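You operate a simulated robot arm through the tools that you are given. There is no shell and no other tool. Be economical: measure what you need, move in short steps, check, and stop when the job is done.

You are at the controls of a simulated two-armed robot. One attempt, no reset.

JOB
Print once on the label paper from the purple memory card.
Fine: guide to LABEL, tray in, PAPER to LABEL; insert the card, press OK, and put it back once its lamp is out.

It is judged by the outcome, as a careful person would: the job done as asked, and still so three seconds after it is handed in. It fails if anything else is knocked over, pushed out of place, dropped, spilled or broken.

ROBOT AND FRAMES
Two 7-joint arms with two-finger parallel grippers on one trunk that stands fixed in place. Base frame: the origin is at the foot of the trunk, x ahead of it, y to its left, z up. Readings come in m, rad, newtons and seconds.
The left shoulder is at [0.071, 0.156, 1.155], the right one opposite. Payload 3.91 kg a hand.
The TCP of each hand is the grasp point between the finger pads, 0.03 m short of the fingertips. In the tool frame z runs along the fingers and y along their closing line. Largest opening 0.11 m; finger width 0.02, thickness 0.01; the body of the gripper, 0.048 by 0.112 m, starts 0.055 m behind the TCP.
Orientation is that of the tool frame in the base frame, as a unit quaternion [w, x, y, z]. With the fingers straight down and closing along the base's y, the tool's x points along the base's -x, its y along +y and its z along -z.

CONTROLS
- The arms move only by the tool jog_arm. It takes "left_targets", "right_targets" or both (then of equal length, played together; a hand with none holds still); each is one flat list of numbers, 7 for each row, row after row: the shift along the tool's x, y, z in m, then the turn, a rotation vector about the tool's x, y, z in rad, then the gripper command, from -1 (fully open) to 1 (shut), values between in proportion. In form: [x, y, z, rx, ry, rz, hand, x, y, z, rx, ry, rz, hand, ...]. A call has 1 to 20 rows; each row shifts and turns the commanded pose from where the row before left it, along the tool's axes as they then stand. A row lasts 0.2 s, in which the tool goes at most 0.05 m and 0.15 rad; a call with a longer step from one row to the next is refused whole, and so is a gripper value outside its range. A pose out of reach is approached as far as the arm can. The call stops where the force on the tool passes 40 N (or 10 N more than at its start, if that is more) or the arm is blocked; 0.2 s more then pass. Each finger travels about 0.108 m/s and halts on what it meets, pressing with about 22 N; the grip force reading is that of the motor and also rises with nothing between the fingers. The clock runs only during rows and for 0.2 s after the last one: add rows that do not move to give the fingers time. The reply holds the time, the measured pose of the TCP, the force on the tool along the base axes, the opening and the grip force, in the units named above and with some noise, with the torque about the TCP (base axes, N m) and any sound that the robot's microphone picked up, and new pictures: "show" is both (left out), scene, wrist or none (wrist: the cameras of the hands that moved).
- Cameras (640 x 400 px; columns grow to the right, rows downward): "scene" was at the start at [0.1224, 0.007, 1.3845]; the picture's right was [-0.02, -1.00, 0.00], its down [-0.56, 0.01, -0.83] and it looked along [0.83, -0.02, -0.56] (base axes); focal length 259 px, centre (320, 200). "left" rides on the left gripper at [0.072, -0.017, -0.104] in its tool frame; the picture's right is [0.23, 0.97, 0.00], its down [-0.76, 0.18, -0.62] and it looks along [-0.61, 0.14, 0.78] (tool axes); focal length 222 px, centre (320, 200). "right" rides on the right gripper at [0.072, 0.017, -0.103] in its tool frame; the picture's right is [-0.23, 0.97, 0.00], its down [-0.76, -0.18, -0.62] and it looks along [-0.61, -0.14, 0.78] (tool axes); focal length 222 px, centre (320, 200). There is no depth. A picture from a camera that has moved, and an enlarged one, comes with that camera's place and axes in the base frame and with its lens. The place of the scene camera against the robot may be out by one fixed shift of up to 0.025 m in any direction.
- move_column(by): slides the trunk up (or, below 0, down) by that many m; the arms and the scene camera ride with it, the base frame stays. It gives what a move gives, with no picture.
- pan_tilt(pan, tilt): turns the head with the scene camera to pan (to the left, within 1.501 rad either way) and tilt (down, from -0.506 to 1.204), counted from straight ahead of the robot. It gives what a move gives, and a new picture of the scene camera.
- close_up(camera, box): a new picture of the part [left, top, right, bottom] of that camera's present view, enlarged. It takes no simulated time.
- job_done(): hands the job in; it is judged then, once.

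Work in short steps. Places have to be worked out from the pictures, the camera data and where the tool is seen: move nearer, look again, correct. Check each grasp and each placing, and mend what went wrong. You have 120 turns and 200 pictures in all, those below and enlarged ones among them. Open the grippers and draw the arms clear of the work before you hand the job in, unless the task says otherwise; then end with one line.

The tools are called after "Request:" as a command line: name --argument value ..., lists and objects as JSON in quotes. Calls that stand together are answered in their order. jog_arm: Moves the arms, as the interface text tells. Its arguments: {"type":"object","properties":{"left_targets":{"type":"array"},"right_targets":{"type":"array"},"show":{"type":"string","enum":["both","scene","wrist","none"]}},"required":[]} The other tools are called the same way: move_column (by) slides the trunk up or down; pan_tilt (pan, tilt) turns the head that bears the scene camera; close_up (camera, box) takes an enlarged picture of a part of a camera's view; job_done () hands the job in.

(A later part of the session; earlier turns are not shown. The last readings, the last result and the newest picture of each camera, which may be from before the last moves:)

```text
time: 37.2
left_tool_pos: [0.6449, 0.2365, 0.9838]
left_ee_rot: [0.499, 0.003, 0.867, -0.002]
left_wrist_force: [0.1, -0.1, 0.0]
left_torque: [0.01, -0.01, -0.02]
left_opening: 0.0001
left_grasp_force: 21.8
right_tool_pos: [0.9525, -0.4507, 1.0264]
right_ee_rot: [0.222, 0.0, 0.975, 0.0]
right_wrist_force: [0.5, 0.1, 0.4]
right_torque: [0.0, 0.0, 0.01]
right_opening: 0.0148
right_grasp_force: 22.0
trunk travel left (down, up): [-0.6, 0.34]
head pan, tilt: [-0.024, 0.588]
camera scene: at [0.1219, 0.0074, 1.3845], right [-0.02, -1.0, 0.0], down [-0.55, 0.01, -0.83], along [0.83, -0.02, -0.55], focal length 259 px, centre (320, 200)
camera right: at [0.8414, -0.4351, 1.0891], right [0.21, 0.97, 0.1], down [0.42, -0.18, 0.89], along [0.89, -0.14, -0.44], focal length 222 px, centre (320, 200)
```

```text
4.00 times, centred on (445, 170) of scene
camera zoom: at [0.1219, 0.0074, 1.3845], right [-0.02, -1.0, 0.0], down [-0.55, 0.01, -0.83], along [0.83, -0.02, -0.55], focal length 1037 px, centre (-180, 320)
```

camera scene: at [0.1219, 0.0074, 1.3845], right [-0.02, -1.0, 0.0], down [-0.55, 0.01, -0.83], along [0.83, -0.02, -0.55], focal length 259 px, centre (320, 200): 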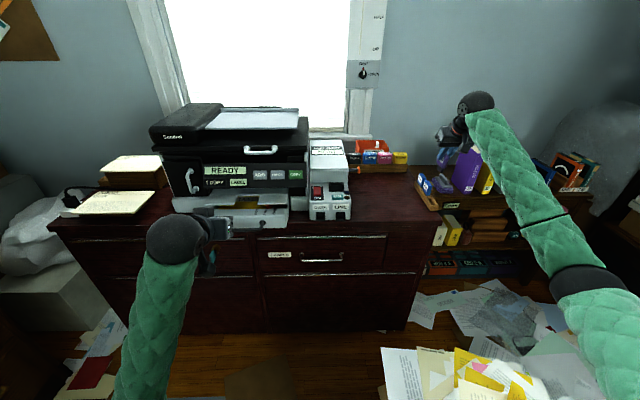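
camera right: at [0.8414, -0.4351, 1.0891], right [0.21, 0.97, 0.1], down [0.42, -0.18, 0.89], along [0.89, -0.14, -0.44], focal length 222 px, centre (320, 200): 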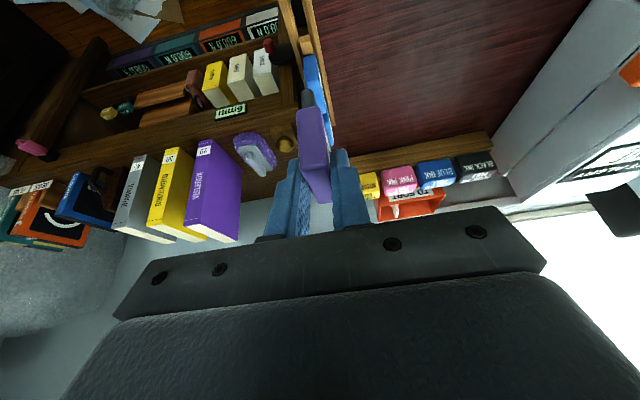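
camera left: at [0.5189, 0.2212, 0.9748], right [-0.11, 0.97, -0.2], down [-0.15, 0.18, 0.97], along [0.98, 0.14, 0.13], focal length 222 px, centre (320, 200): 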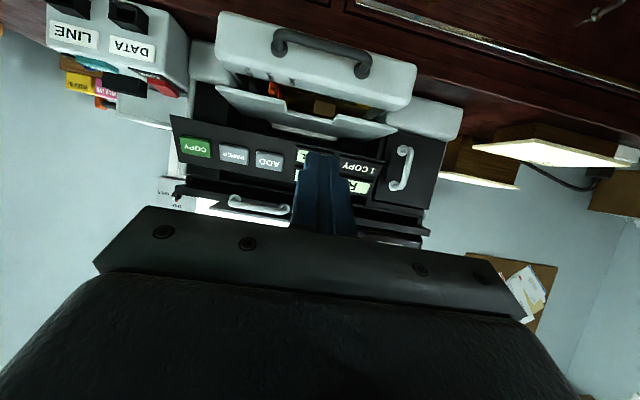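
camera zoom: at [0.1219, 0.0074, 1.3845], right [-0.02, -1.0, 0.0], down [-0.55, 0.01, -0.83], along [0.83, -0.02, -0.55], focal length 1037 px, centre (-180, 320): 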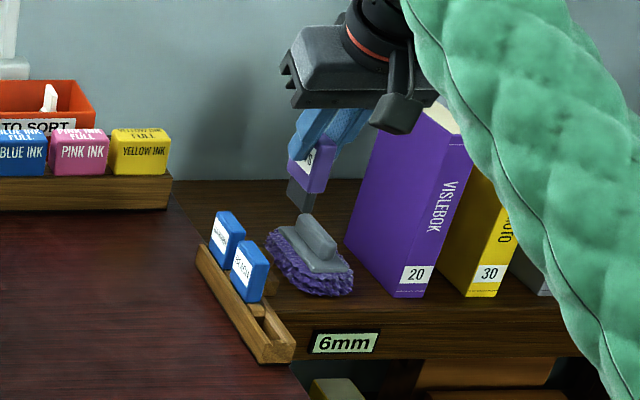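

The card has a narrow grey tongue below for the slot. I carry it over toward the unit at safe height and yaw 90° (label toward me), keeping the card upright.

Request:
jog_arm --right_targets '[-0.0025, 0.042, -0.0053, 0, 0, 0, 1, -0.0025, 0.042, -0.0053, 0, 0, 0, 1, -0.0025, 0.042, -0.0053, 0, 0, 0, 1, -0.0025, 0.042, -0.0053, 0, 0, 0, 1, -0.0025, 0.042, -0.0053, 0, 0, 0, 1, -0.0025, 0.04, -0.0053, 0, 0, 0, 1, 0, 0, 0, -0.0621, 0, -0.1285, 1, 0, 0, 0, -0.0621, 0, -0.1285, 1, 0, 0, 0, -0.0621, 0, -0.1285, 1, 0, 0, 0, -0.0621, 0, -0.1285, 1, 0, 0, 0, -0.0621, 0, -0.1285, 1, 0, 0, 0, -0.0621, 0, -0.1285, 1, 0, 0, 0, -0.0621, 0, -0.1285, 1, 0, 0, 0, -0.0621, 0, -0.1285, 1, 0, 0, 0, -0.0621, 0, -0.1285, 1, 0, 0, 0, -0.0621, 0, -0.1285, 1, 0, 0, 0, -0.0621, 0, -0.1285, 1]' --show "both"

Request:
close_up --camera "scene" --box '[295, 100, 415, 230]'

Request:
close_up --camera "right" --box '[240, 60, 400, 240]'

```text
time: 40.8
left_tool_pos: [0.6446, 0.2375, 0.9834]
left_ee_rot: [0.499, 0.001, 0.867, 0.0]
left_wrist_force: [-0.1, 0.0, -0.7]
left_torque: [-0.03, 0.01, 0.02]
left_opening: 0.0
left_grasp_force: 21.8
right_tool_pos: [0.949, -0.2029, 1.0615]
right_ee_rot: [-0.157, 0.69, -0.689, -0.159]
right_wrist_force: [0.4, -0.2, 0.9]
right_torque: [0.03, -0.01, -0.01]
right_opening: 0.0148
right_grasp_force: 22.5
trunk travel left (down, up): [-0.6, 0.34]
head pan, tilt: [-0.024, 0.588]
camera scene: at [0.1225, 0.0072, 1.3845], right [-0.02, -1.0, 0.0], down [-0.56, 0.01, -0.83], along [0.83, -0.02, -0.56], focal length 259 px, centre (320, 200)
camera right: at [0.932, -0.3139, 1.1232], right [-0.97, 0.2, 0.1], down [0.18, 0.41, 0.89], along [0.14, 0.89, -0.44], focal length 222 px, centre (320, 200)
```

scene: 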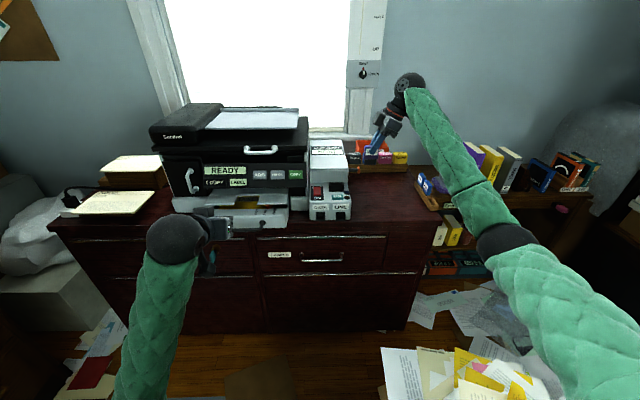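
right: 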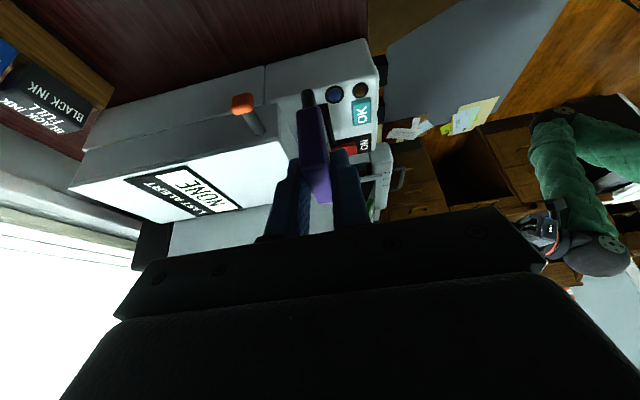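

```text
3.08 times, centred on (355, 165) of scene
camera zoom: at [0.1225, 0.0072, 1.3845], right [-0.02, -1.0, 0.0], down [-0.56, 0.01, -0.83], along [0.83, -0.02, -0.56], focal length 798 px, centre (212, 308)
```

zoom: 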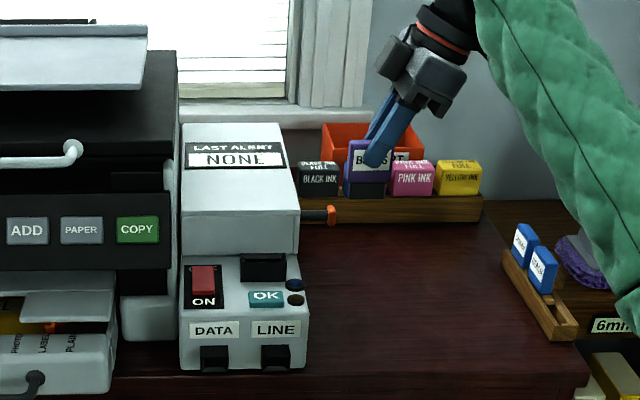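

```text
2.22 times, centred on (320, 150) of right
camera zoom: at [0.932, -0.3139, 1.1232], right [-0.97, 0.2, 0.1], down [0.18, 0.41, 0.89], along [0.14, 0.89, -0.44], focal length 494 px, centre (320, 311)
```

zoom: 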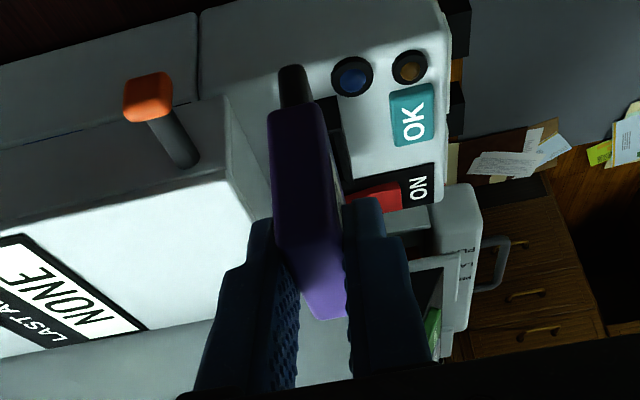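

BOATS is upright facing me. By columns it needs about +0.113 m in y, so I move above the slot and lower slightly to check the x alignment.

Request:
jog_arm --right_targets '[-0.0295, -0.002, 0.0254, 0, 0, 0, 1, -0.0295, -0.002, 0.0254, 0, 0, 0, 1, -0.0295, -0.002, 0.0254, 0, 0, 0, 1, 0, 0, 0, 0, 0, 0, 1]' --show "none"

Request:
close_up --camera "scene" --box '[300, 130, 380, 220]'

Request:
close_up --camera "right" --box '[240, 20, 400, 220]'

```text
time: 41.8
left_tool_pos: [0.6459, 0.2352, 0.9837]
left_ee_rot: [0.499, 0.002, 0.867, -0.001]
left_wrist_force: [0.0, 0.1, -1.2]
left_torque: [0.02, 0.02, 0.0]
left_opening: 0.0
left_grasp_force: 21.9
right_tool_pos: [0.9554, -0.0919, 1.032]
right_ee_rot: [0.158, -0.689, 0.689, 0.16]
right_wrist_force: [-0.1, 0.4, -0.3]
right_torque: [-0.01, -0.01, -0.03]
right_opening: 0.0148
right_grasp_force: 21.9
trunk travel left (down, up): [-0.6, 0.34]
head pan, tilt: [-0.024, 0.588]
```

```text
4.44 times, centred on (340, 175) of scene
camera zoom: at [0.1222, 0.006, 1.3846], right [-0.02, -1.0, 0.0], down [-0.55, 0.01, -0.83], along [0.83, -0.02, -0.56], focal length 1152 px, centre (231, 311)
```

zoom: 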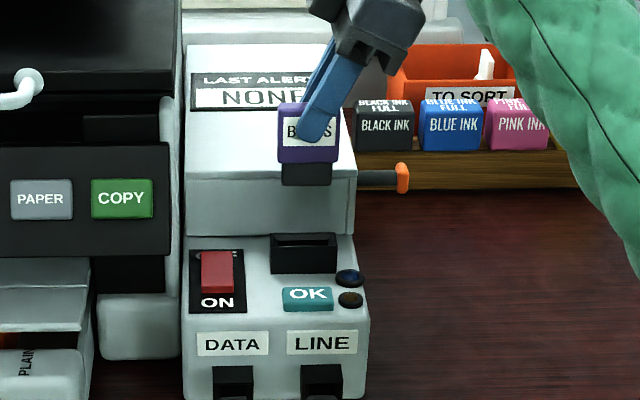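

```text
2.00 times, centred on (320, 120) of right
camera zoom: at [0.9383, -0.2025, 1.0941], right [-0.97, 0.21, 0.1], down [0.18, 0.41, 0.89], along [0.14, 0.89, -0.44], focal length 444 px, centre (320, 360)
```

zoom: 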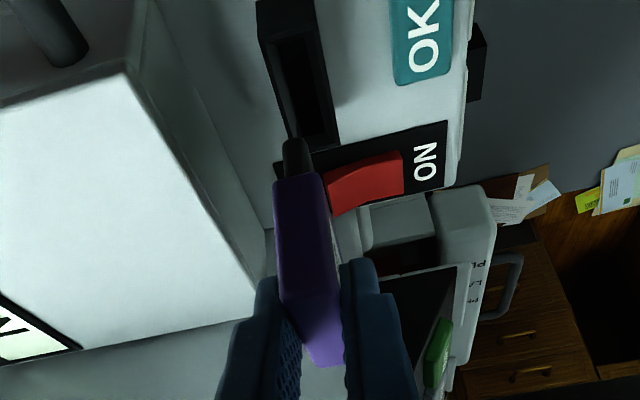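

Alignment is within about 2 mm. I shift slightly and descend 4 cm so the tongue sits just above the mouth.

Request:
jog_arm --right_targets '[0.0014, 0.0015, -0.0006, 0, 0, 0, 1, 0.0087, 0, 0.018, 0, 0, 0, 1, 0.0087, 0, 0.018, 0, 0, 0, 1, 0, 0, 0, 0, 0, 0, 1]' --show "none"

Request:
close_up --camera "scene" --box '[300, 150, 370, 220]'

Request:
close_up --camera "right" --box '[260, 60, 380, 210]'

```text
time: 42.8
left_tool_pos: [0.6447, 0.2376, 0.9828]
left_ee_rot: [0.498, 0.001, 0.867, 0.0]
left_wrist_force: [-0.1, 0.0, 0.2]
left_torque: [0.02, 0.01, 0.0]
left_opening: 0.0
left_grasp_force: 22.0
right_tool_pos: [0.9542, -0.0948, 0.9921]
right_ee_rot: [0.158, -0.689, 0.69, 0.158]
right_wrist_force: [-0.2, -0.7, -0.1]
right_torque: [0.02, 0.0, 0.0]
right_opening: 0.0149
right_grasp_force: 22.2
trunk travel left (down, up): [-0.6, 0.34]
head pan, tilt: [-0.024, 0.588]
```

```text
5.71 times, centred on (335, 185) of scene
camera zoom: at [0.1223, 0.0072, 1.3845], right [-0.02, -1.0, 0.0], down [-0.55, 0.01, -0.83], along [0.83, -0.02, -0.56], focal length 1482 px, centre (234, 286)
```

zoom: 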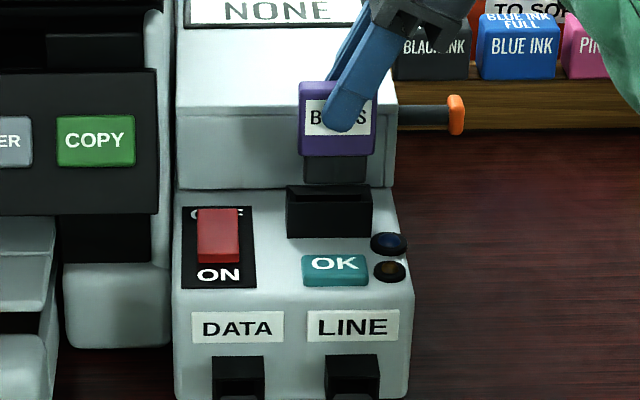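

```text
2.67 times, centred on (320, 135) of right
camera zoom: at [0.9364, -0.2047, 1.0536], right [-0.97, 0.21, 0.1], down [0.18, 0.41, 0.89], along [0.14, 0.89, -0.44], focal length 592 px, centre (320, 373)
```

zoom: 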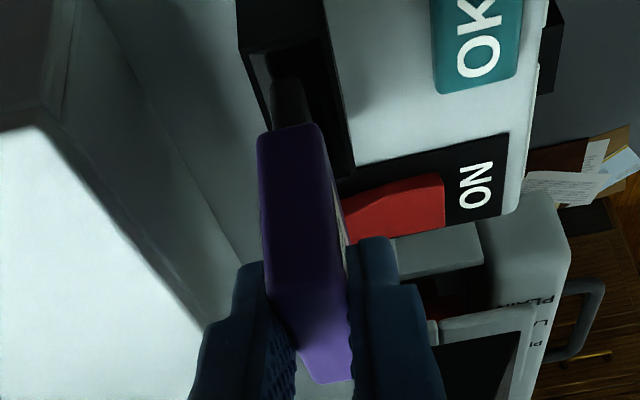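

Tongue is about 2 mm off to the right and back; I correct that and lower it into the mouth, 3 cm in small rows.

Request:
jog_arm --right_targets '[-0.0018, 0.002, 0.0009, 0, 0, 0, 1, 0.0026, 0, 0.0054, 0, 0, 0, 1, 0.0026, 0, 0.0054, 0, 0, 0, 1, 0.0026, 0, 0.0054, 0, 0, 0, 1, 0.0026, 0, 0.0054, 0, 0, 0, 1, 0, 0, 0, 0, 0, 0, 1]' --show "none"

Request:
close_up --camera "scene" --box '[300, 150, 370, 220]'

Request:
close_up --camera "right" --box '[260, 60, 380, 210]'

```text
time: 44.2
left_tool_pos: [0.6455, 0.2365, 0.9828]
left_ee_rot: [0.498, 0.003, 0.867, -0.001]
left_wrist_force: [-0.1, -0.5, 0.0]
left_torque: [0.01, 0.03, -0.03]
left_opening: 0.0001
left_grasp_force: 22.0
right_tool_pos: [0.9528, -0.0899, 0.9661]
right_ee_rot: [0.157, -0.688, 0.69, 0.158]
right_wrist_force: [-1.8, -6.2, -2.1]
right_torque: [-0.46, 0.12, 0.03]
right_opening: 0.0146
right_grasp_force: 22.3
trunk travel left (down, up): [-0.6, 0.34]
head pan, tilt: [-0.024, 0.588]
```

```text
5.71 times, centred on (335, 185) of scene
camera zoom: at [0.1226, 0.0065, 1.3844], right [-0.02, -1.0, 0.0], down [-0.56, 0.01, -0.83], along [0.83, -0.02, -0.56], focal length 1482 px, centre (234, 286)
```

zoom: 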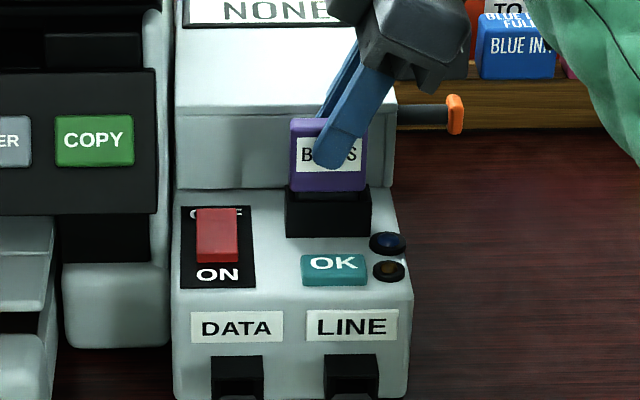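

```text
2.67 times, centred on (320, 135) of right
camera zoom: at [0.9356, -0.2003, 1.0281], right [-0.97, 0.21, 0.1], down [0.18, 0.41, 0.89], along [0.14, 0.89, -0.44], focal length 592 px, centre (320, 373)
```

zoom: 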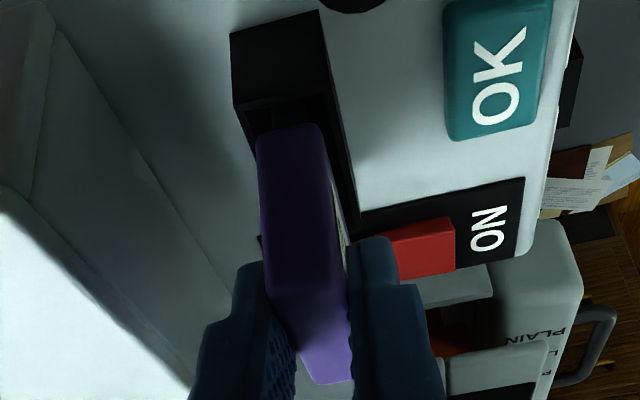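

The tongue is entering; a 6 N side force says I am slightly too far left. I ease right 1.5 mm and lower further.

Request:
jog_arm --right_targets '[0.0014, 0, -0.0007, 0, 0, 0, 1, 0.0017, 0, 0.0036, 0, 0, 0, 1, 0.0017, 0, 0.0036, 0, 0, 0, 1, 0.0017, 0, 0.0036, 0, 0, 0, 1, 0, 0, 0, 0, 0, 0, 1]' --show "none"

Request:
close_up --camera "scene" --box '[300, 150, 370, 220]'

Request:
close_up --camera "right" --box '[260, 60, 380, 210]'

```text
time: 45.4
left_tool_pos: [0.6455, 0.237, 0.9847]
left_ee_rot: [0.499, 0.002, 0.867, 0.0]
left_wrist_force: [0.8, 0.6, -0.5]
left_torque: [-0.02, -0.02, -0.01]
left_opening: 0.0
left_grasp_force: 22.3
right_tool_pos: [0.9519, -0.0905, 0.958]
right_ee_rot: [0.159, -0.689, 0.69, 0.157]
right_wrist_force: [3.5, 0.0, 16.1]
right_torque: [0.05, -0.24, -0.06]
right_opening: 0.0151
right_grasp_force: 22.5
trunk travel left (down, up): [-0.6, 0.34]
head pan, tilt: [-0.024, 0.588]
```

```text
5.71 times, centred on (335, 185) of scene
camera zoom: at [0.1212, 0.0073, 1.3848], right [-0.02, -1.0, 0.0], down [-0.55, 0.01, -0.83], along [0.83, -0.02, -0.55], focal length 1482 px, centre (234, 286)
```

zoom: 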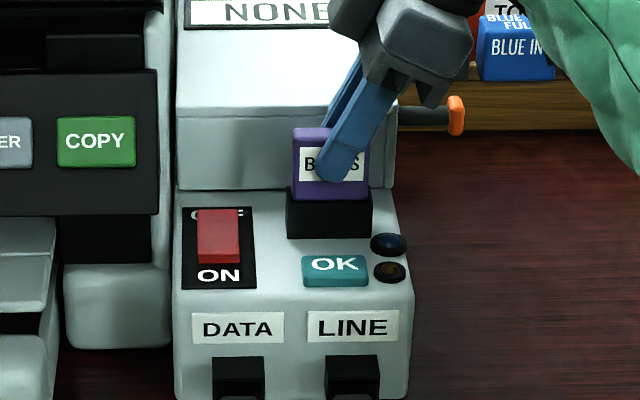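

```text
2.67 times, centred on (320, 135) of right
camera zoom: at [0.9343, -0.2016, 1.0201], right [-0.97, 0.21, 0.1], down [0.18, 0.41, 0.89], along [0.14, 0.89, -0.44], focal length 592 px, centre (320, 373)
```

zoom: 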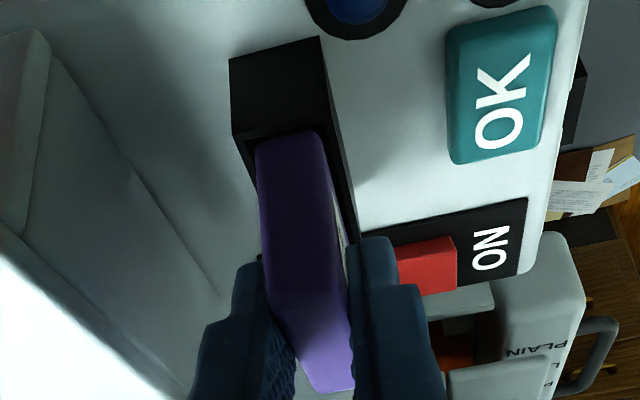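

Upward force 16 N: the card body is at the rim. I press a little more to seat it and look at the lamps.

Request:
jog_arm --right_targets '[0.0009, 0, 0.0018, 0, 0, 0, 1, 0.0009, 0, 0.0018, 0, 0, 0, 1, 0, 0, 0, 0, 0, 0, 1]' --show "none"

Request:
close_up --camera "scene" --box '[310, 165, 360, 215]'

Request:
close_up --camera "right" --box '[260, 20, 400, 210]'

```text
time: 46.2
left_tool_pos: [0.644, 0.2366, 0.9846]
left_ee_rot: [0.498, 0.001, 0.867, 0.0]
left_wrist_force: [0.3, 0.9, 0.2]
left_torque: [0.01, 0.01, 0.05]
left_opening: 0.0002
left_grasp_force: 22.4
right_tool_pos: [0.9517, -0.0909, 0.9544]
right_ee_rot: [0.158, -0.688, 0.69, 0.158]
right_wrist_force: [2.7, -1.4, 15.1]
right_torque: [0.05, -0.18, -0.01]
right_opening: 0.015
right_grasp_force: 22.1
trunk travel left (down, up): [-0.6, 0.34]
head pan, tilt: [-0.024, 0.588]
```

```text
8.00 times, centred on (335, 190) of scene
camera zoom: at [0.1211, 0.0071, 1.3847], right [-0.02, -1.0, 0.0], down [-0.55, 0.01, -0.83], along [0.83, -0.02, -0.55], focal length 2074 px, centre (200, 280)
```

zoom: 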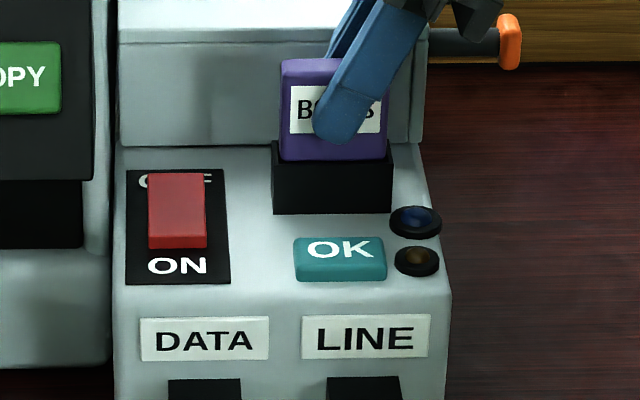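

```text
2.11 times, centred on (330, 115) of right
camera zoom: at [0.9344, -0.2016, 1.0158], right [-0.97, 0.21, 0.1], down [0.18, 0.41, 0.89], along [0.14, 0.89, -0.44], focal length 468 px, centre (299, 379)
```

zoom: 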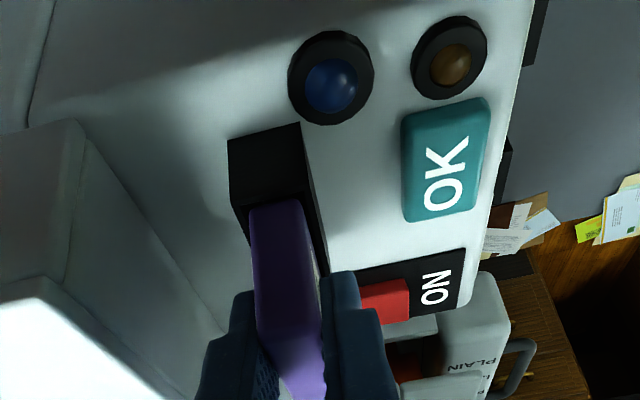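

The fingers slid on the card while it stayed put, so it is bottomed in the slot. I open slightly, rise and look.

Request:
jog_arm --right_targets '[0, 0, 0, 0, 0, 0, 0.4, 0, 0, 0, 0, 0, 0, 0.4, -0.0087, 0, -0.018, 0, 0, 0, 0.4, -0.0131, 0, -0.027, 0, 0, 0, 0.4, -0.0131, 0, -0.027, 0, 0, 0, 0.4]' --show "none"

Request:
close_up --camera "scene" --box '[310, 165, 360, 215]'

Request:
close_up --camera "right" --box '[240, 20, 400, 230]'

```text
time: 47.4
left_tool_pos: [0.6463, 0.2376, 0.9844]
left_ee_rot: [0.498, 0.003, 0.867, -0.002]
left_wrist_force: [-1.0, -0.5, 0.1]
left_torque: [0.03, -0.04, 0.01]
left_opening: 0.0
left_grasp_force: 22.2
right_tool_pos: [0.9511, -0.0891, 1.0317]
right_ee_rot: [0.157, -0.689, 0.69, 0.159]
right_wrist_force: [0.0, 0.6, 0.2]
right_torque: [0.0, 0.0, 0.01]
right_opening: 0.033
right_grasp_force: 0.0
trunk travel left (down, up): [-0.6, 0.34]
head pan, tilt: [-0.024, 0.588]
```

```text
8.00 times, centred on (335, 190) of scene
camera zoom: at [0.122, 0.0074, 1.3845], right [-0.02, -1.0, 0.0], down [-0.55, 0.01, -0.83], along [0.83, -0.02, -0.55], focal length 2074 px, centre (200, 280)
```

zoom: 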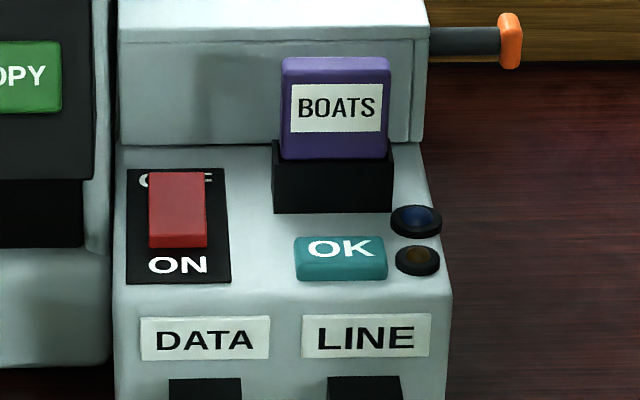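

```text
1.90 times, centred on (320, 125) of right
camera zoom: at [0.9338, -0.1996, 1.0935], right [-0.97, 0.21, 0.1], down [0.18, 0.41, 0.89], along [0.14, 0.89, -0.44], focal length 423 px, centre (320, 343)
```

zoom: 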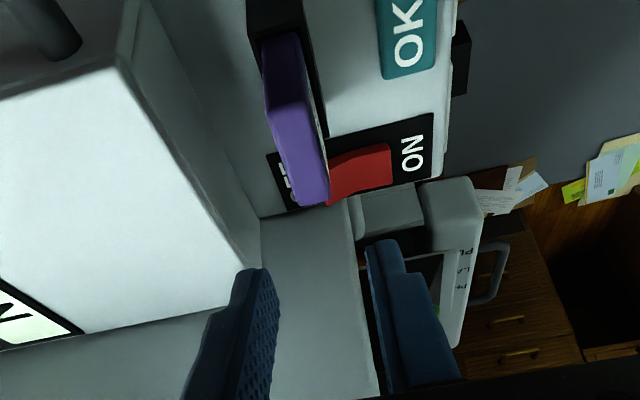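

The card stands in the slot; lamps are still dark. I back off toward me and undo the yaw with the fingers shut, to press OK with the fingertips.

Request:
jog_arm --right_targets '[-0.009, 0, -0.018, 0, 0, 0, 0.4, 0, 0.04, 0, 0, 0, 0, 0.4, 0, 0.04, 0, 0, 0, 0, 0.4, 0, 0, 0, 0.0621, 0, 0.1285, 1, 0, 0, 0, 0.0621, 0, 0.1285, 1, 0, 0, 0, 0.0621, 0, 0.1285, 1, 0, 0, 0, 0.0621, 0, 0.1285, 1, 0, 0, 0, 0.0621, 0, 0.1285, 1, 0, 0, 0, 0.0621, 0, 0.1285, 1, 0, 0, 0, 0.0621, 0, 0.1285, 1, 0, 0, 0, 0.0621, 0, 0.1285, 1, 0, 0, 0, 0.0621, 0, 0.1285, 1, 0, 0, 0, 0.0621, 0, 0.1285, 1, 0, 0, 0, 0.0621, 0, 0.1285, 1]' --show "wrist"

Request:
close_up --camera "right" --box '[240, 60, 420, 230]'

```text
time: 50.4
left_tool_pos: [0.6448, 0.2376, 0.9833]
left_ee_rot: [0.498, 0.003, 0.867, -0.002]
left_wrist_force: [-1.0, -0.6, 0.0]
left_torque: [0.03, 0.0, 0.0]
left_opening: 0.0001
left_grasp_force: 21.8
right_tool_pos: [0.8705, -0.0913, 1.0512]
right_ee_rot: [0.223, 0.001, 0.975, -0.001]
right_wrist_force: [-0.5, 0.8, 0.1]
right_torque: [0.01, 0.02, -0.01]
right_opening: 0.0
right_grasp_force: 22.2
trunk travel left (down, up): [-0.6, 0.34]
head pan, tilt: [-0.024, 0.588]
camera right: at [0.761, -0.0743, 1.1134], right [0.21, 0.97, 0.1], down [0.41, -0.18, 0.89], along [0.89, -0.14, -0.44], focal length 222 px, centre (320, 200)
```

right: 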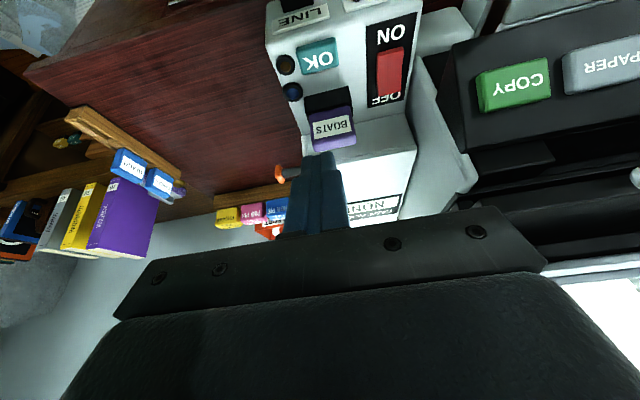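

```text
2.35 times, centred on (330, 145) of right
camera zoom: at [0.761, -0.0743, 1.1134], right [0.21, 0.97, 0.1], down [0.41, -0.18, 0.89], along [0.89, -0.14, -0.44], focal length 523 px, centre (296, 329)
```

zoom: 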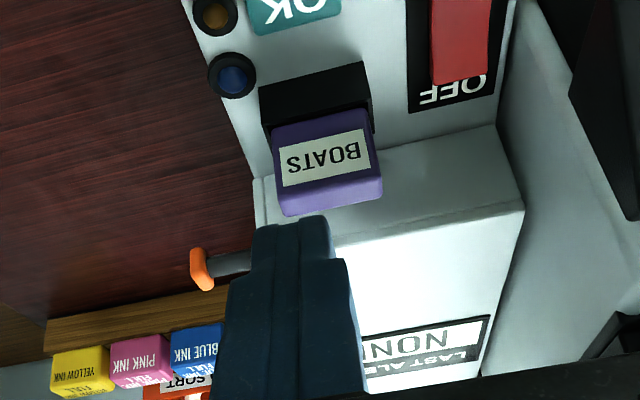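

OK is at (0.895, -0.080, ~0.895). I come down to about 1.4 cm above it.

Request:
jog_arm --right_targets '[0.0092, 0.0033, 0.0348, 0, 0, 0, 1, 0.0092, 0.0033, 0.0348, 0, 0, 0, 1, 0.0092, 0.0034, 0.0348, 0, 0, 0, 1]' --show "wrist"

Request:
close_up --camera "scene" --box '[300, 150, 380, 220]'

Request:
close_up --camera "right" --box '[240, 60, 420, 230]'

```text
time: 51.2
left_tool_pos: [0.6464, 0.2362, 0.9829]
left_ee_rot: [0.498, 0.002, 0.867, 0.0]
left_wrist_force: [0.1, 0.5, 0.0]
left_torque: [0.0, 0.0, -0.01]
left_opening: 0.0
left_grasp_force: 22.2
right_tool_pos: [0.8921, -0.0816, 0.9458]
right_ee_rot: [0.223, 0.0, 0.975, 0.0]
right_wrist_force: [0.1, -0.5, -0.3]
right_torque: [0.0, 0.0, -0.02]
right_opening: 0.0
right_grasp_force: 21.6
trunk travel left (down, up): [-0.6, 0.34]
head pan, tilt: [-0.024, 0.588]
camera right: at [0.7817, -0.0652, 1.0086], right [0.2, 0.97, 0.1], down [0.42, -0.18, 0.89], along [0.89, -0.14, -0.44], focal length 222 px, centre (320, 200)
```

right: 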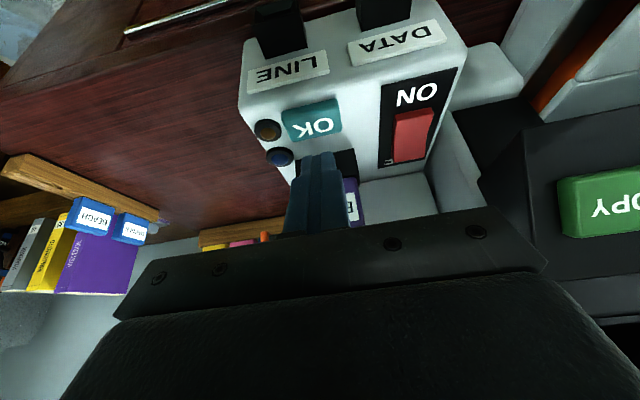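

```text
5.71 times, centred on (340, 185) of scene
camera zoom: at [0.1231, 0.0072, 1.3845], right [-0.02, -1.0, 0.0], down [-0.56, 0.01, -0.83], along [0.83, -0.02, -0.56], focal length 1482 px, centre (206, 286)
```

zoom: 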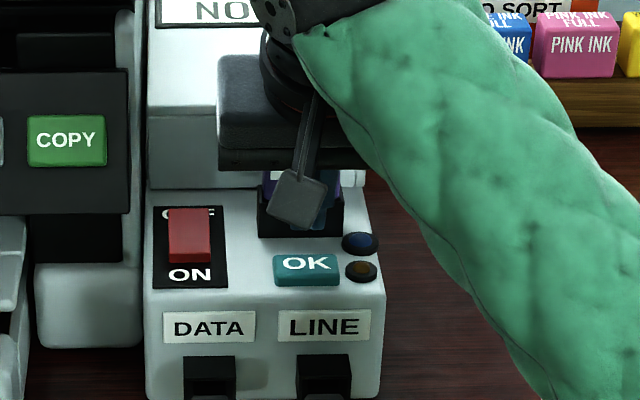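

```text
2.35 times, centred on (330, 145) of right
camera zoom: at [0.7817, -0.0652, 1.0086], right [0.2, 0.97, 0.1], down [0.42, -0.18, 0.89], along [0.89, -0.14, -0.44], focal length 523 px, centre (296, 329)
```

zoom: 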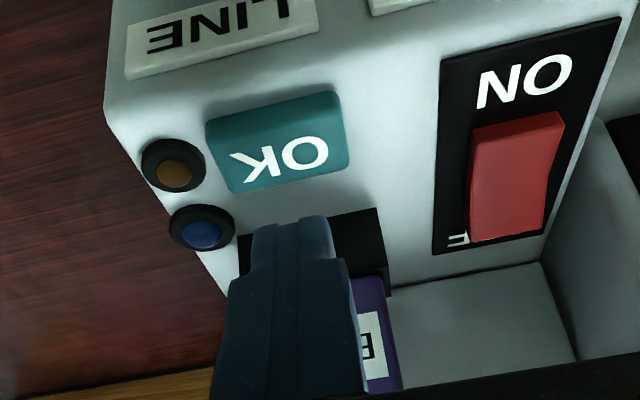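

Tips are right above OK. I creep down and listen for the click.

Request:
jog_arm --right_targets '[0.0013, 0, 0.0027, 0, 0, 0, 1, 0.0013, 0, 0.0027, 0, 0, 0, 1, 0.0013, 0, 0.0027, 0, 0, 0, 1, 0.0013, 0, 0.0027, 0, 0, 0, 1, 0.0013, 0, 0.0027, 0, 0, 0, 1]' --show "none"

Request:
close_up --camera "right" --box '[240, 60, 420, 230]'

```text
time: 52.4
left_tool_pos: [0.6458, 0.237, 0.9825]
left_ee_rot: [0.498, 0.002, 0.867, -0.001]
left_wrist_force: [0.0, -0.2, -0.3]
left_torque: [-0.04, 0.01, -0.03]
left_opening: 0.0
left_grasp_force: 21.9
right_tool_pos: [0.8914, -0.0808, 0.9308]
right_ee_rot: [0.223, -0.001, 0.975, 0.0]
right_wrist_force: [0.7, 0.6, -0.1]
right_torque: [0.02, 0.01, 0.02]
right_opening: 0.0
right_grasp_force: 22.0
trunk travel left (down, up): [-0.6, 0.34]
head pan, tilt: [-0.024, 0.588]
```

```text
2.35 times, centred on (330, 145) of right
camera zoom: at [0.7813, -0.0645, 0.9928], right [0.21, 0.97, 0.1], down [0.42, -0.18, 0.89], along [0.89, -0.14, -0.44], focal length 523 px, centre (296, 329)
```

zoom: 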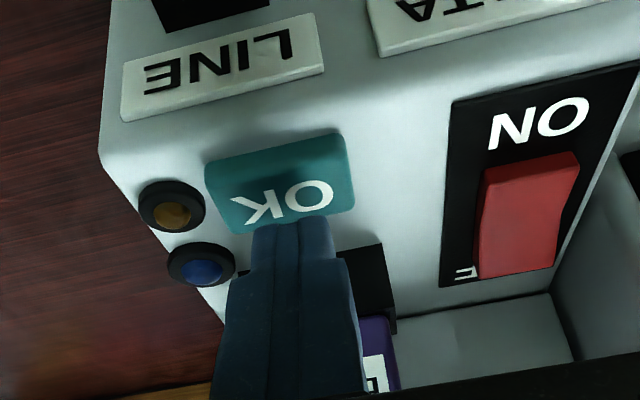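

Request:
jog_arm --right_targets '[0.0013, 0, 0.0027, 0, 0, 0, 1, 0.0013, 0, 0.0027, 0, 0, 0, 1, 0.0013, 0, 0.0027, 0, 0, 0, 1]' --show "none"

Request:
close_up --camera "right" --box '[240, 60, 420, 230]'

```text
time: 53.2
left_tool_pos: [0.6453, 0.2367, 0.9846]
left_ee_rot: [0.499, 0.002, 0.867, -0.001]
left_wrist_force: [0.2, 0.5, -0.1]
left_torque: [0.02, 0.03, 0.0]
left_opening: 0.0001
left_grasp_force: 21.9
right_tool_pos: [0.8931, -0.0805, 0.9208]
right_ee_rot: [0.224, 0.0, 0.975, 0.0]
right_wrist_force: [0.3, 0.9, 2.1]
right_torque: [0.03, -0.03, 0.04]
right_opening: 0.0003
right_grasp_force: 21.9
trunk travel left (down, up): [-0.6, 0.34]
head pan, tilt: [-0.024, 0.588]
heard: click
```

```text
2.35 times, centred on (330, 145) of right
camera zoom: at [0.7817, -0.0638, 0.9835], right [0.2, 0.97, 0.1], down [0.41, -0.18, 0.89], along [0.89, -0.14, -0.44], focal length 523 px, centre (296, 329)
```

zoom: 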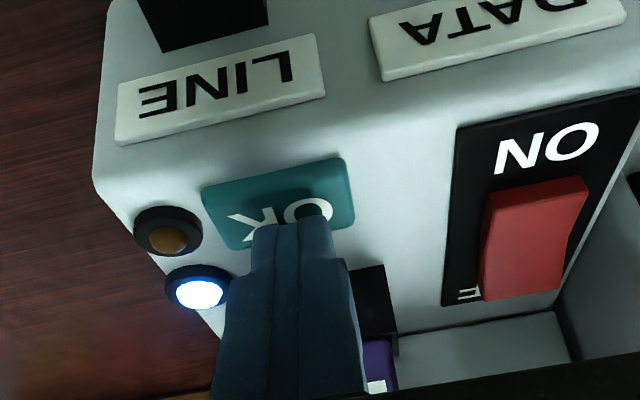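

Click, and the blue lamp is lit: it is reading. I lift off, back away a little and check printer and lamp.

Request:
jog_arm --right_targets '[-0.0087, 0, -0.018, 0, 0, 0, 1, -0.013, 0, -0.027, 0, 0, 0, 1, 0.0, 0, -0.04, 0, 0, 0, 1, 0.0, 0, -0.04, 0, 0, 0, 1]' --show "scene"

Request:
close_up --camera "scene" --box '[170, 130, 360, 240]'

```text
time: 54.2
left_tool_pos: [0.6448, 0.2369, 0.9844]
left_ee_rot: [0.498, 0.001, 0.867, 0.0]
left_wrist_force: [-0.8, 0.1, 1.0]
left_torque: [0.02, 0.0, 0.01]
left_opening: 0.0
left_grasp_force: 21.8
right_tool_pos: [0.8538, -0.0807, 1.0429]
right_ee_rot: [0.222, 0.0, 0.975, 0.0]
right_wrist_force: [-0.2, -0.5, 0.1]
right_torque: [0.01, -0.01, -0.03]
right_opening: 0.0
right_grasp_force: 21.9
trunk travel left (down, up): [-0.6, 0.34]
head pan, tilt: [-0.024, 0.588]
camera scene: at [0.1213, 0.0059, 1.3845], right [-0.02, -1.0, 0.0], down [-0.55, 0.01, -0.83], along [0.83, -0.02, -0.55], focal length 259 px, centre (320, 200)
```

scene: 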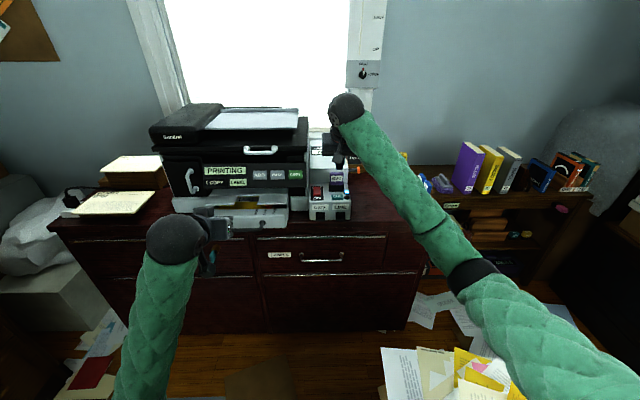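

```text
3.37 times, centred on (265, 185) of scene
camera zoom: at [0.1213, 0.0059, 1.3845], right [-0.02, -1.0, 0.0], down [-0.55, 0.01, -0.83], along [0.83, -0.02, -0.55], focal length 873 px, centre (505, 250)
```

zoom: 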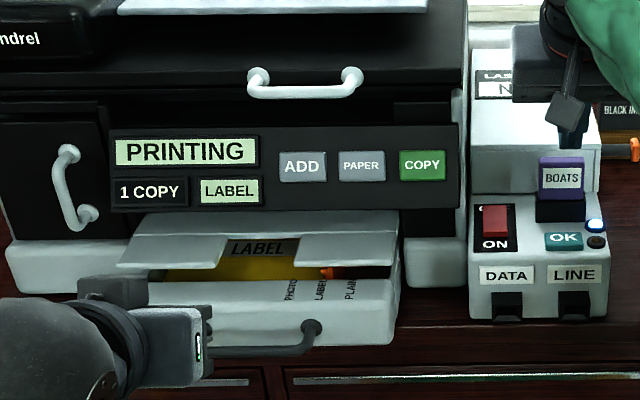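

PRINTING, 1 COPY, LABEL; the lamp is on. While waiting I yaw the right hand back 90° with the fingers slightly open, ready to regrasp the card.

Request:
jog_arm --right_targets '[0, 0, 0, -0.0621, 0, -0.1285, 0.35, 0, 0, 0, -0.0621, 0, -0.1285, 0.35, 0, 0, 0, -0.0621, 0, -0.1285, 0.35, 0, 0, 0, -0.0621, 0, -0.1285, 0.35, 0, 0, 0, -0.0621, 0, -0.1285, 0.35, 0, 0, 0, -0.0621, 0, -0.1285, 0.35, 0, 0, 0, -0.0621, 0, -0.1285, 0.35, 0, 0, 0, -0.0621, 0, -0.1285, 0.35, 0, 0, 0, -0.0621, 0, -0.1285, 0.35, 0, 0, 0, -0.0621, 0, -0.1285, 0.35, 0, 0, 0, -0.0621, 0, -0.1285, 0.35]' --show "wrist"

Request:
close_up --camera "scene" --box '[170, 130, 360, 240]'

```text
time: 56.6
left_tool_pos: [0.6456, 0.2367, 0.9826]
left_ee_rot: [0.499, 0.002, 0.867, 0.0]
left_wrist_force: [-0.6, 0.5, -0.3]
left_torque: [-0.03, -0.02, 0.03]
left_opening: 0.0
left_grasp_force: 21.9
right_tool_pos: [0.8565, -0.0805, 1.0439]
right_ee_rot: [-0.158, 0.69, -0.689, -0.158]
right_wrist_force: [-0.8, -0.2, 0.8]
right_torque: [0.0, 0.0, 0.0]
right_opening: 0.0357
right_grasp_force: 0.1
trunk travel left (down, up): [-0.6, 0.34]
head pan, tilt: [-0.024, 0.588]
camera right: at [0.8403, -0.1912, 1.1067], right [-0.97, 0.2, 0.1], down [0.18, 0.41, 0.89], along [0.14, 0.89, -0.44], focal length 222 px, centre (320, 200)
```

right: 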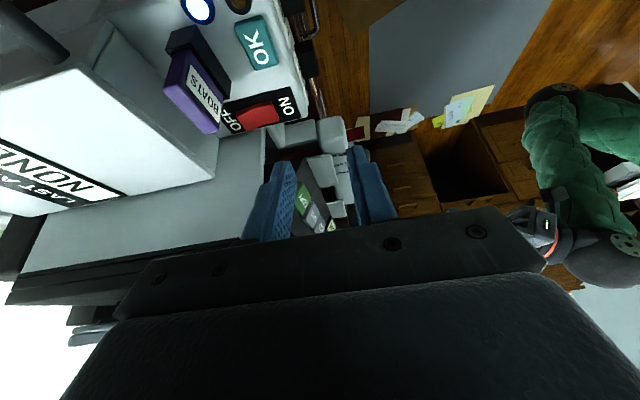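

```text
3.37 times, centred on (265, 185) of scene
camera zoom: at [0.1224, 0.0072, 1.3845], right [-0.02, -1.0, 0.0], down [-0.56, 0.01, -0.83], along [0.83, -0.02, -0.56], focal length 873 px, centre (505, 250)
```

zoom: 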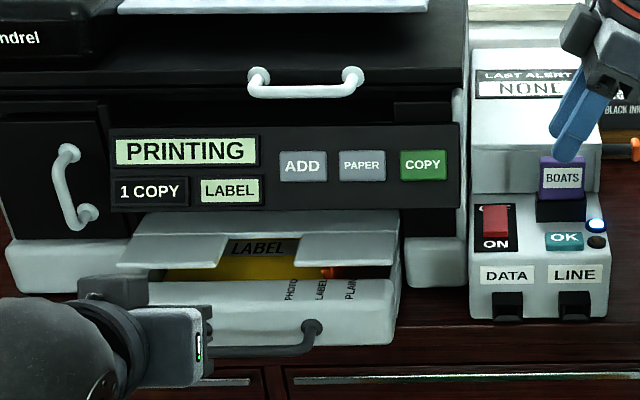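

Request:
jog_arm --right_targets '[0.003, -0.032, -0.0015, 0, 0, 0, 0.35, 0.003, -0.032, -0.0015, 0, 0, 0, 0.35, 0.003, -0.0315, -0.0014, 0, 0, 0, 0.35, 0, 0, 0, 0, 0, 0, 0.35, 0, 0, 0, 0, 0, 0, 0.35, 0, 0, 0, 0, 0, 0, 0.35, 0, 0, 0, 0, 0, 0, 0.35, 0, 0, 0, 0, 0, 0, 0.35, 0, 0, 0, 0, 0, 0, 0.35, 0, 0, 0, 0, 0, 0, 0.35, 0, 0, 0, 0, 0, 0, 0.35, 0, 0, 0, 0, 0, 0, 0.35, 0, 0, 0, 0, 0, 0, 0.35]' --show "none"

Request:
close_up --camera "scene" --box '[170, 130, 360, 240]'

Request:
close_up --camera "right" --box '[240, 20, 400, 220]'

```text
time: 59.4
left_tool_pos: [0.6449, 0.2357, 0.9834]
left_ee_rot: [0.499, 0.001, 0.867, 0.0]
left_wrist_force: [0.7, 0.2, -0.8]
left_torque: [-0.01, -0.02, 0.01]
left_opening: 0.0
left_grasp_force: 22.1
right_tool_pos: [0.9549, -0.0883, 1.0453]
right_ee_rot: [0.157, -0.689, 0.69, 0.158]
right_wrist_force: [0.0, 0.5, 0.4]
right_torque: [0.02, 0.01, 0.04]
right_opening: 0.036
right_grasp_force: 0.2
trunk travel left (down, up): [-0.6, 0.34]
head pan, tilt: [-0.024, 0.588]
```

```text
3.37 times, centred on (265, 185) of scene
camera zoom: at [0.1224, 0.0071, 1.3845], right [-0.02, -1.0, 0.0], down [-0.56, 0.01, -0.83], along [0.83, -0.02, -0.56], focal length 873 px, centre (505, 250)
```

zoom: 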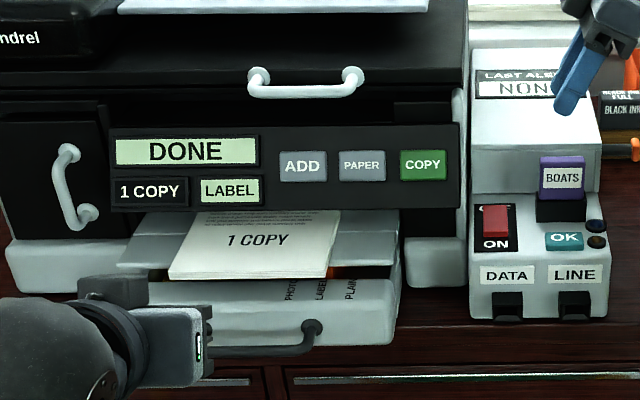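

```text
2.00 times, centred on (320, 120) of right
camera zoom: at [0.9373, -0.199, 1.1071], right [-0.97, 0.21, 0.1], down [0.18, 0.41, 0.89], along [0.14, 0.89, -0.44], focal length 444 px, centre (320, 360)
```

zoom: 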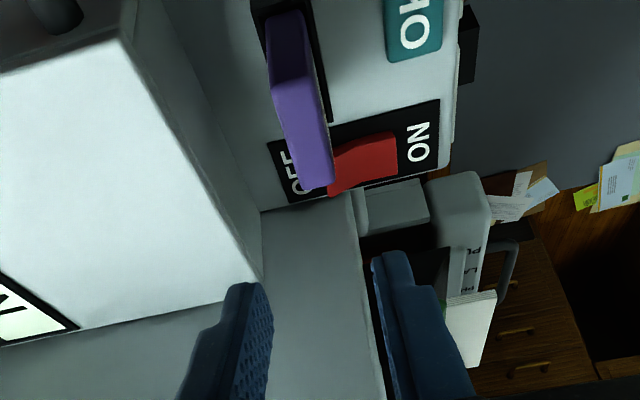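

DONE: one label sheet is out and the lamp is dark. I lower over the card to the earlier grasp height.

Request:
jog_arm --right_targets '[0.0018, 0.003, -0.001, 0, 0, 0, 0.35, 0.0091, 0, 0.0187, 0, 0, 0, 0.35, 0.0091, 0, 0.0187, 0, 0, 0, 0.35, 0.0091, 0, 0.0187, 0, 0, 0, 0.35, 0.0088, 0, 0.0186, 0, 0, 0, 0.35, 0, 0, 0, 0, 0, 0, 0.35]' --show "none"

Request:
close_up --camera "scene" --box '[300, 150, 370, 220]'

Request:
close_up --camera "right" --box '[260, 60, 380, 210]'

```text
time: 60.8
left_tool_pos: [0.6455, 0.2369, 0.9835]
left_ee_rot: [0.498, 0.002, 0.867, -0.001]
left_wrist_force: [0.2, 0.4, 0.3]
left_torque: [0.02, 0.03, 0.02]
left_opening: 0.0002
left_grasp_force: 21.7
right_tool_pos: [0.9503, -0.0913, 0.9611]
right_ee_rot: [0.157, -0.688, 0.69, 0.158]
right_wrist_force: [-0.6, 0.3, -0.5]
right_torque: [0.01, 0.02, 0.02]
right_opening: 0.036
right_grasp_force: 0.0
trunk travel left (down, up): [-0.6, 0.34]
head pan, tilt: [-0.024, 0.588]
```

```text
5.71 times, centred on (335, 185) of scene
camera zoom: at [0.1222, 0.0071, 1.3846], right [-0.02, -1.0, 0.0], down [-0.55, 0.01, -0.83], along [0.83, -0.02, -0.56], focal length 1482 px, centre (234, 286)
```

zoom: 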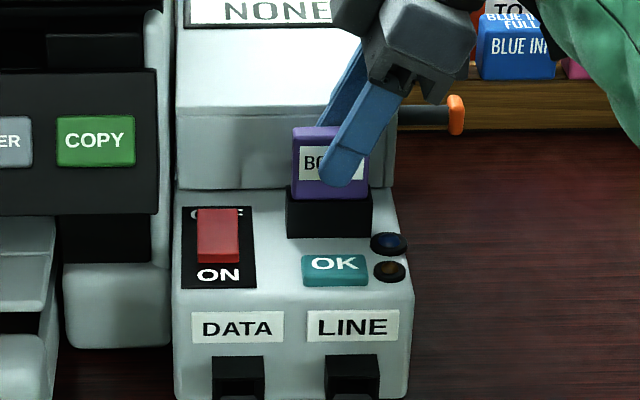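

```text
2.67 times, centred on (320, 135) of right
camera zoom: at [0.9328, -0.203, 1.023], right [-0.97, 0.21, 0.1], down [0.18, 0.41, 0.89], along [0.14, 0.89, -0.44], focal length 592 px, centre (320, 373)
```

zoom: 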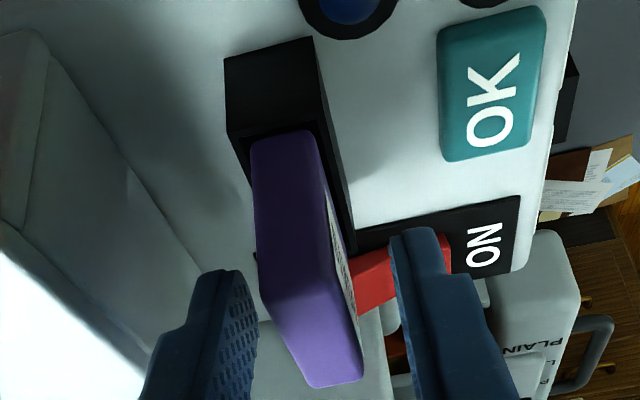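

Fingers straddle the card. I close, then lift straight up.

Request:
jog_arm --right_targets '[0, 0, 0, 0, 0, 0, 1, 0, 0, 0, 0, 0, 0, 1, 0, 0, 0, 0, 0, 0, 1, -0.0044, 0, -0.009, 0, 0, 0, 1, -0.0044, 0, -0.009, 0, 0, 0, 1, -0.0087, 0, -0.018, 0, 0, 0, 1, -0.0131, 0, -0.027, 0, 0, 0, 1, -0.0131, 0, -0.027, 0, 0, 0, 1]' --show "none"

Request:
close_up --camera "scene" --box '[300, 130, 380, 220]'

Request:
close_up --camera "right" --box '[240, 20, 400, 220]'

```text
time: 62.6
left_tool_pos: [0.6455, 0.2374, 0.9839]
left_ee_rot: [0.498, 0.003, 0.867, -0.002]
left_wrist_force: [-0.7, -0.9, 0.4]
left_torque: [0.04, -0.01, -0.02]
left_opening: 0.0
left_grasp_force: 22.3
right_tool_pos: [0.9494, -0.0912, 1.0602]
right_ee_rot: [0.157, -0.689, 0.69, 0.158]
right_wrist_force: [-0.3, 0.5, -0.8]
right_torque: [-0.02, 0.0, 0.04]
right_opening: 0.0151
right_grasp_force: 21.6
trunk travel left (down, up): [-0.6, 0.34]
head pan, tilt: [-0.024, 0.588]
```

```text
4.44 times, centred on (340, 175) of scene
camera zoom: at [0.1219, 0.0074, 1.3845], right [-0.02, -1.0, 0.0], down [-0.55, 0.01, -0.83], along [0.83, -0.02, -0.55], focal length 1152 px, centre (231, 311)
```

zoom: 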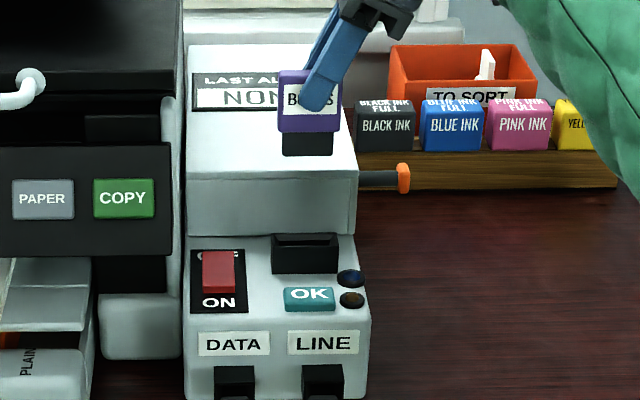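

```text
2.00 times, centred on (320, 120) of right
camera zoom: at [0.932, -0.2019, 1.1226], right [-0.97, 0.21, 0.1], down [0.18, 0.41, 0.89], along [0.14, 0.89, -0.44], focal length 444 px, centre (320, 360)
```

zoom: 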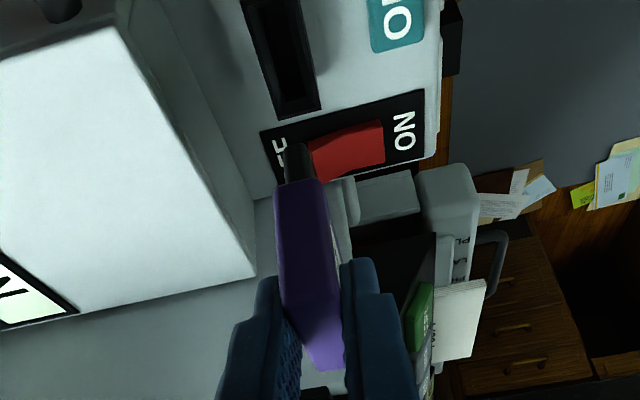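

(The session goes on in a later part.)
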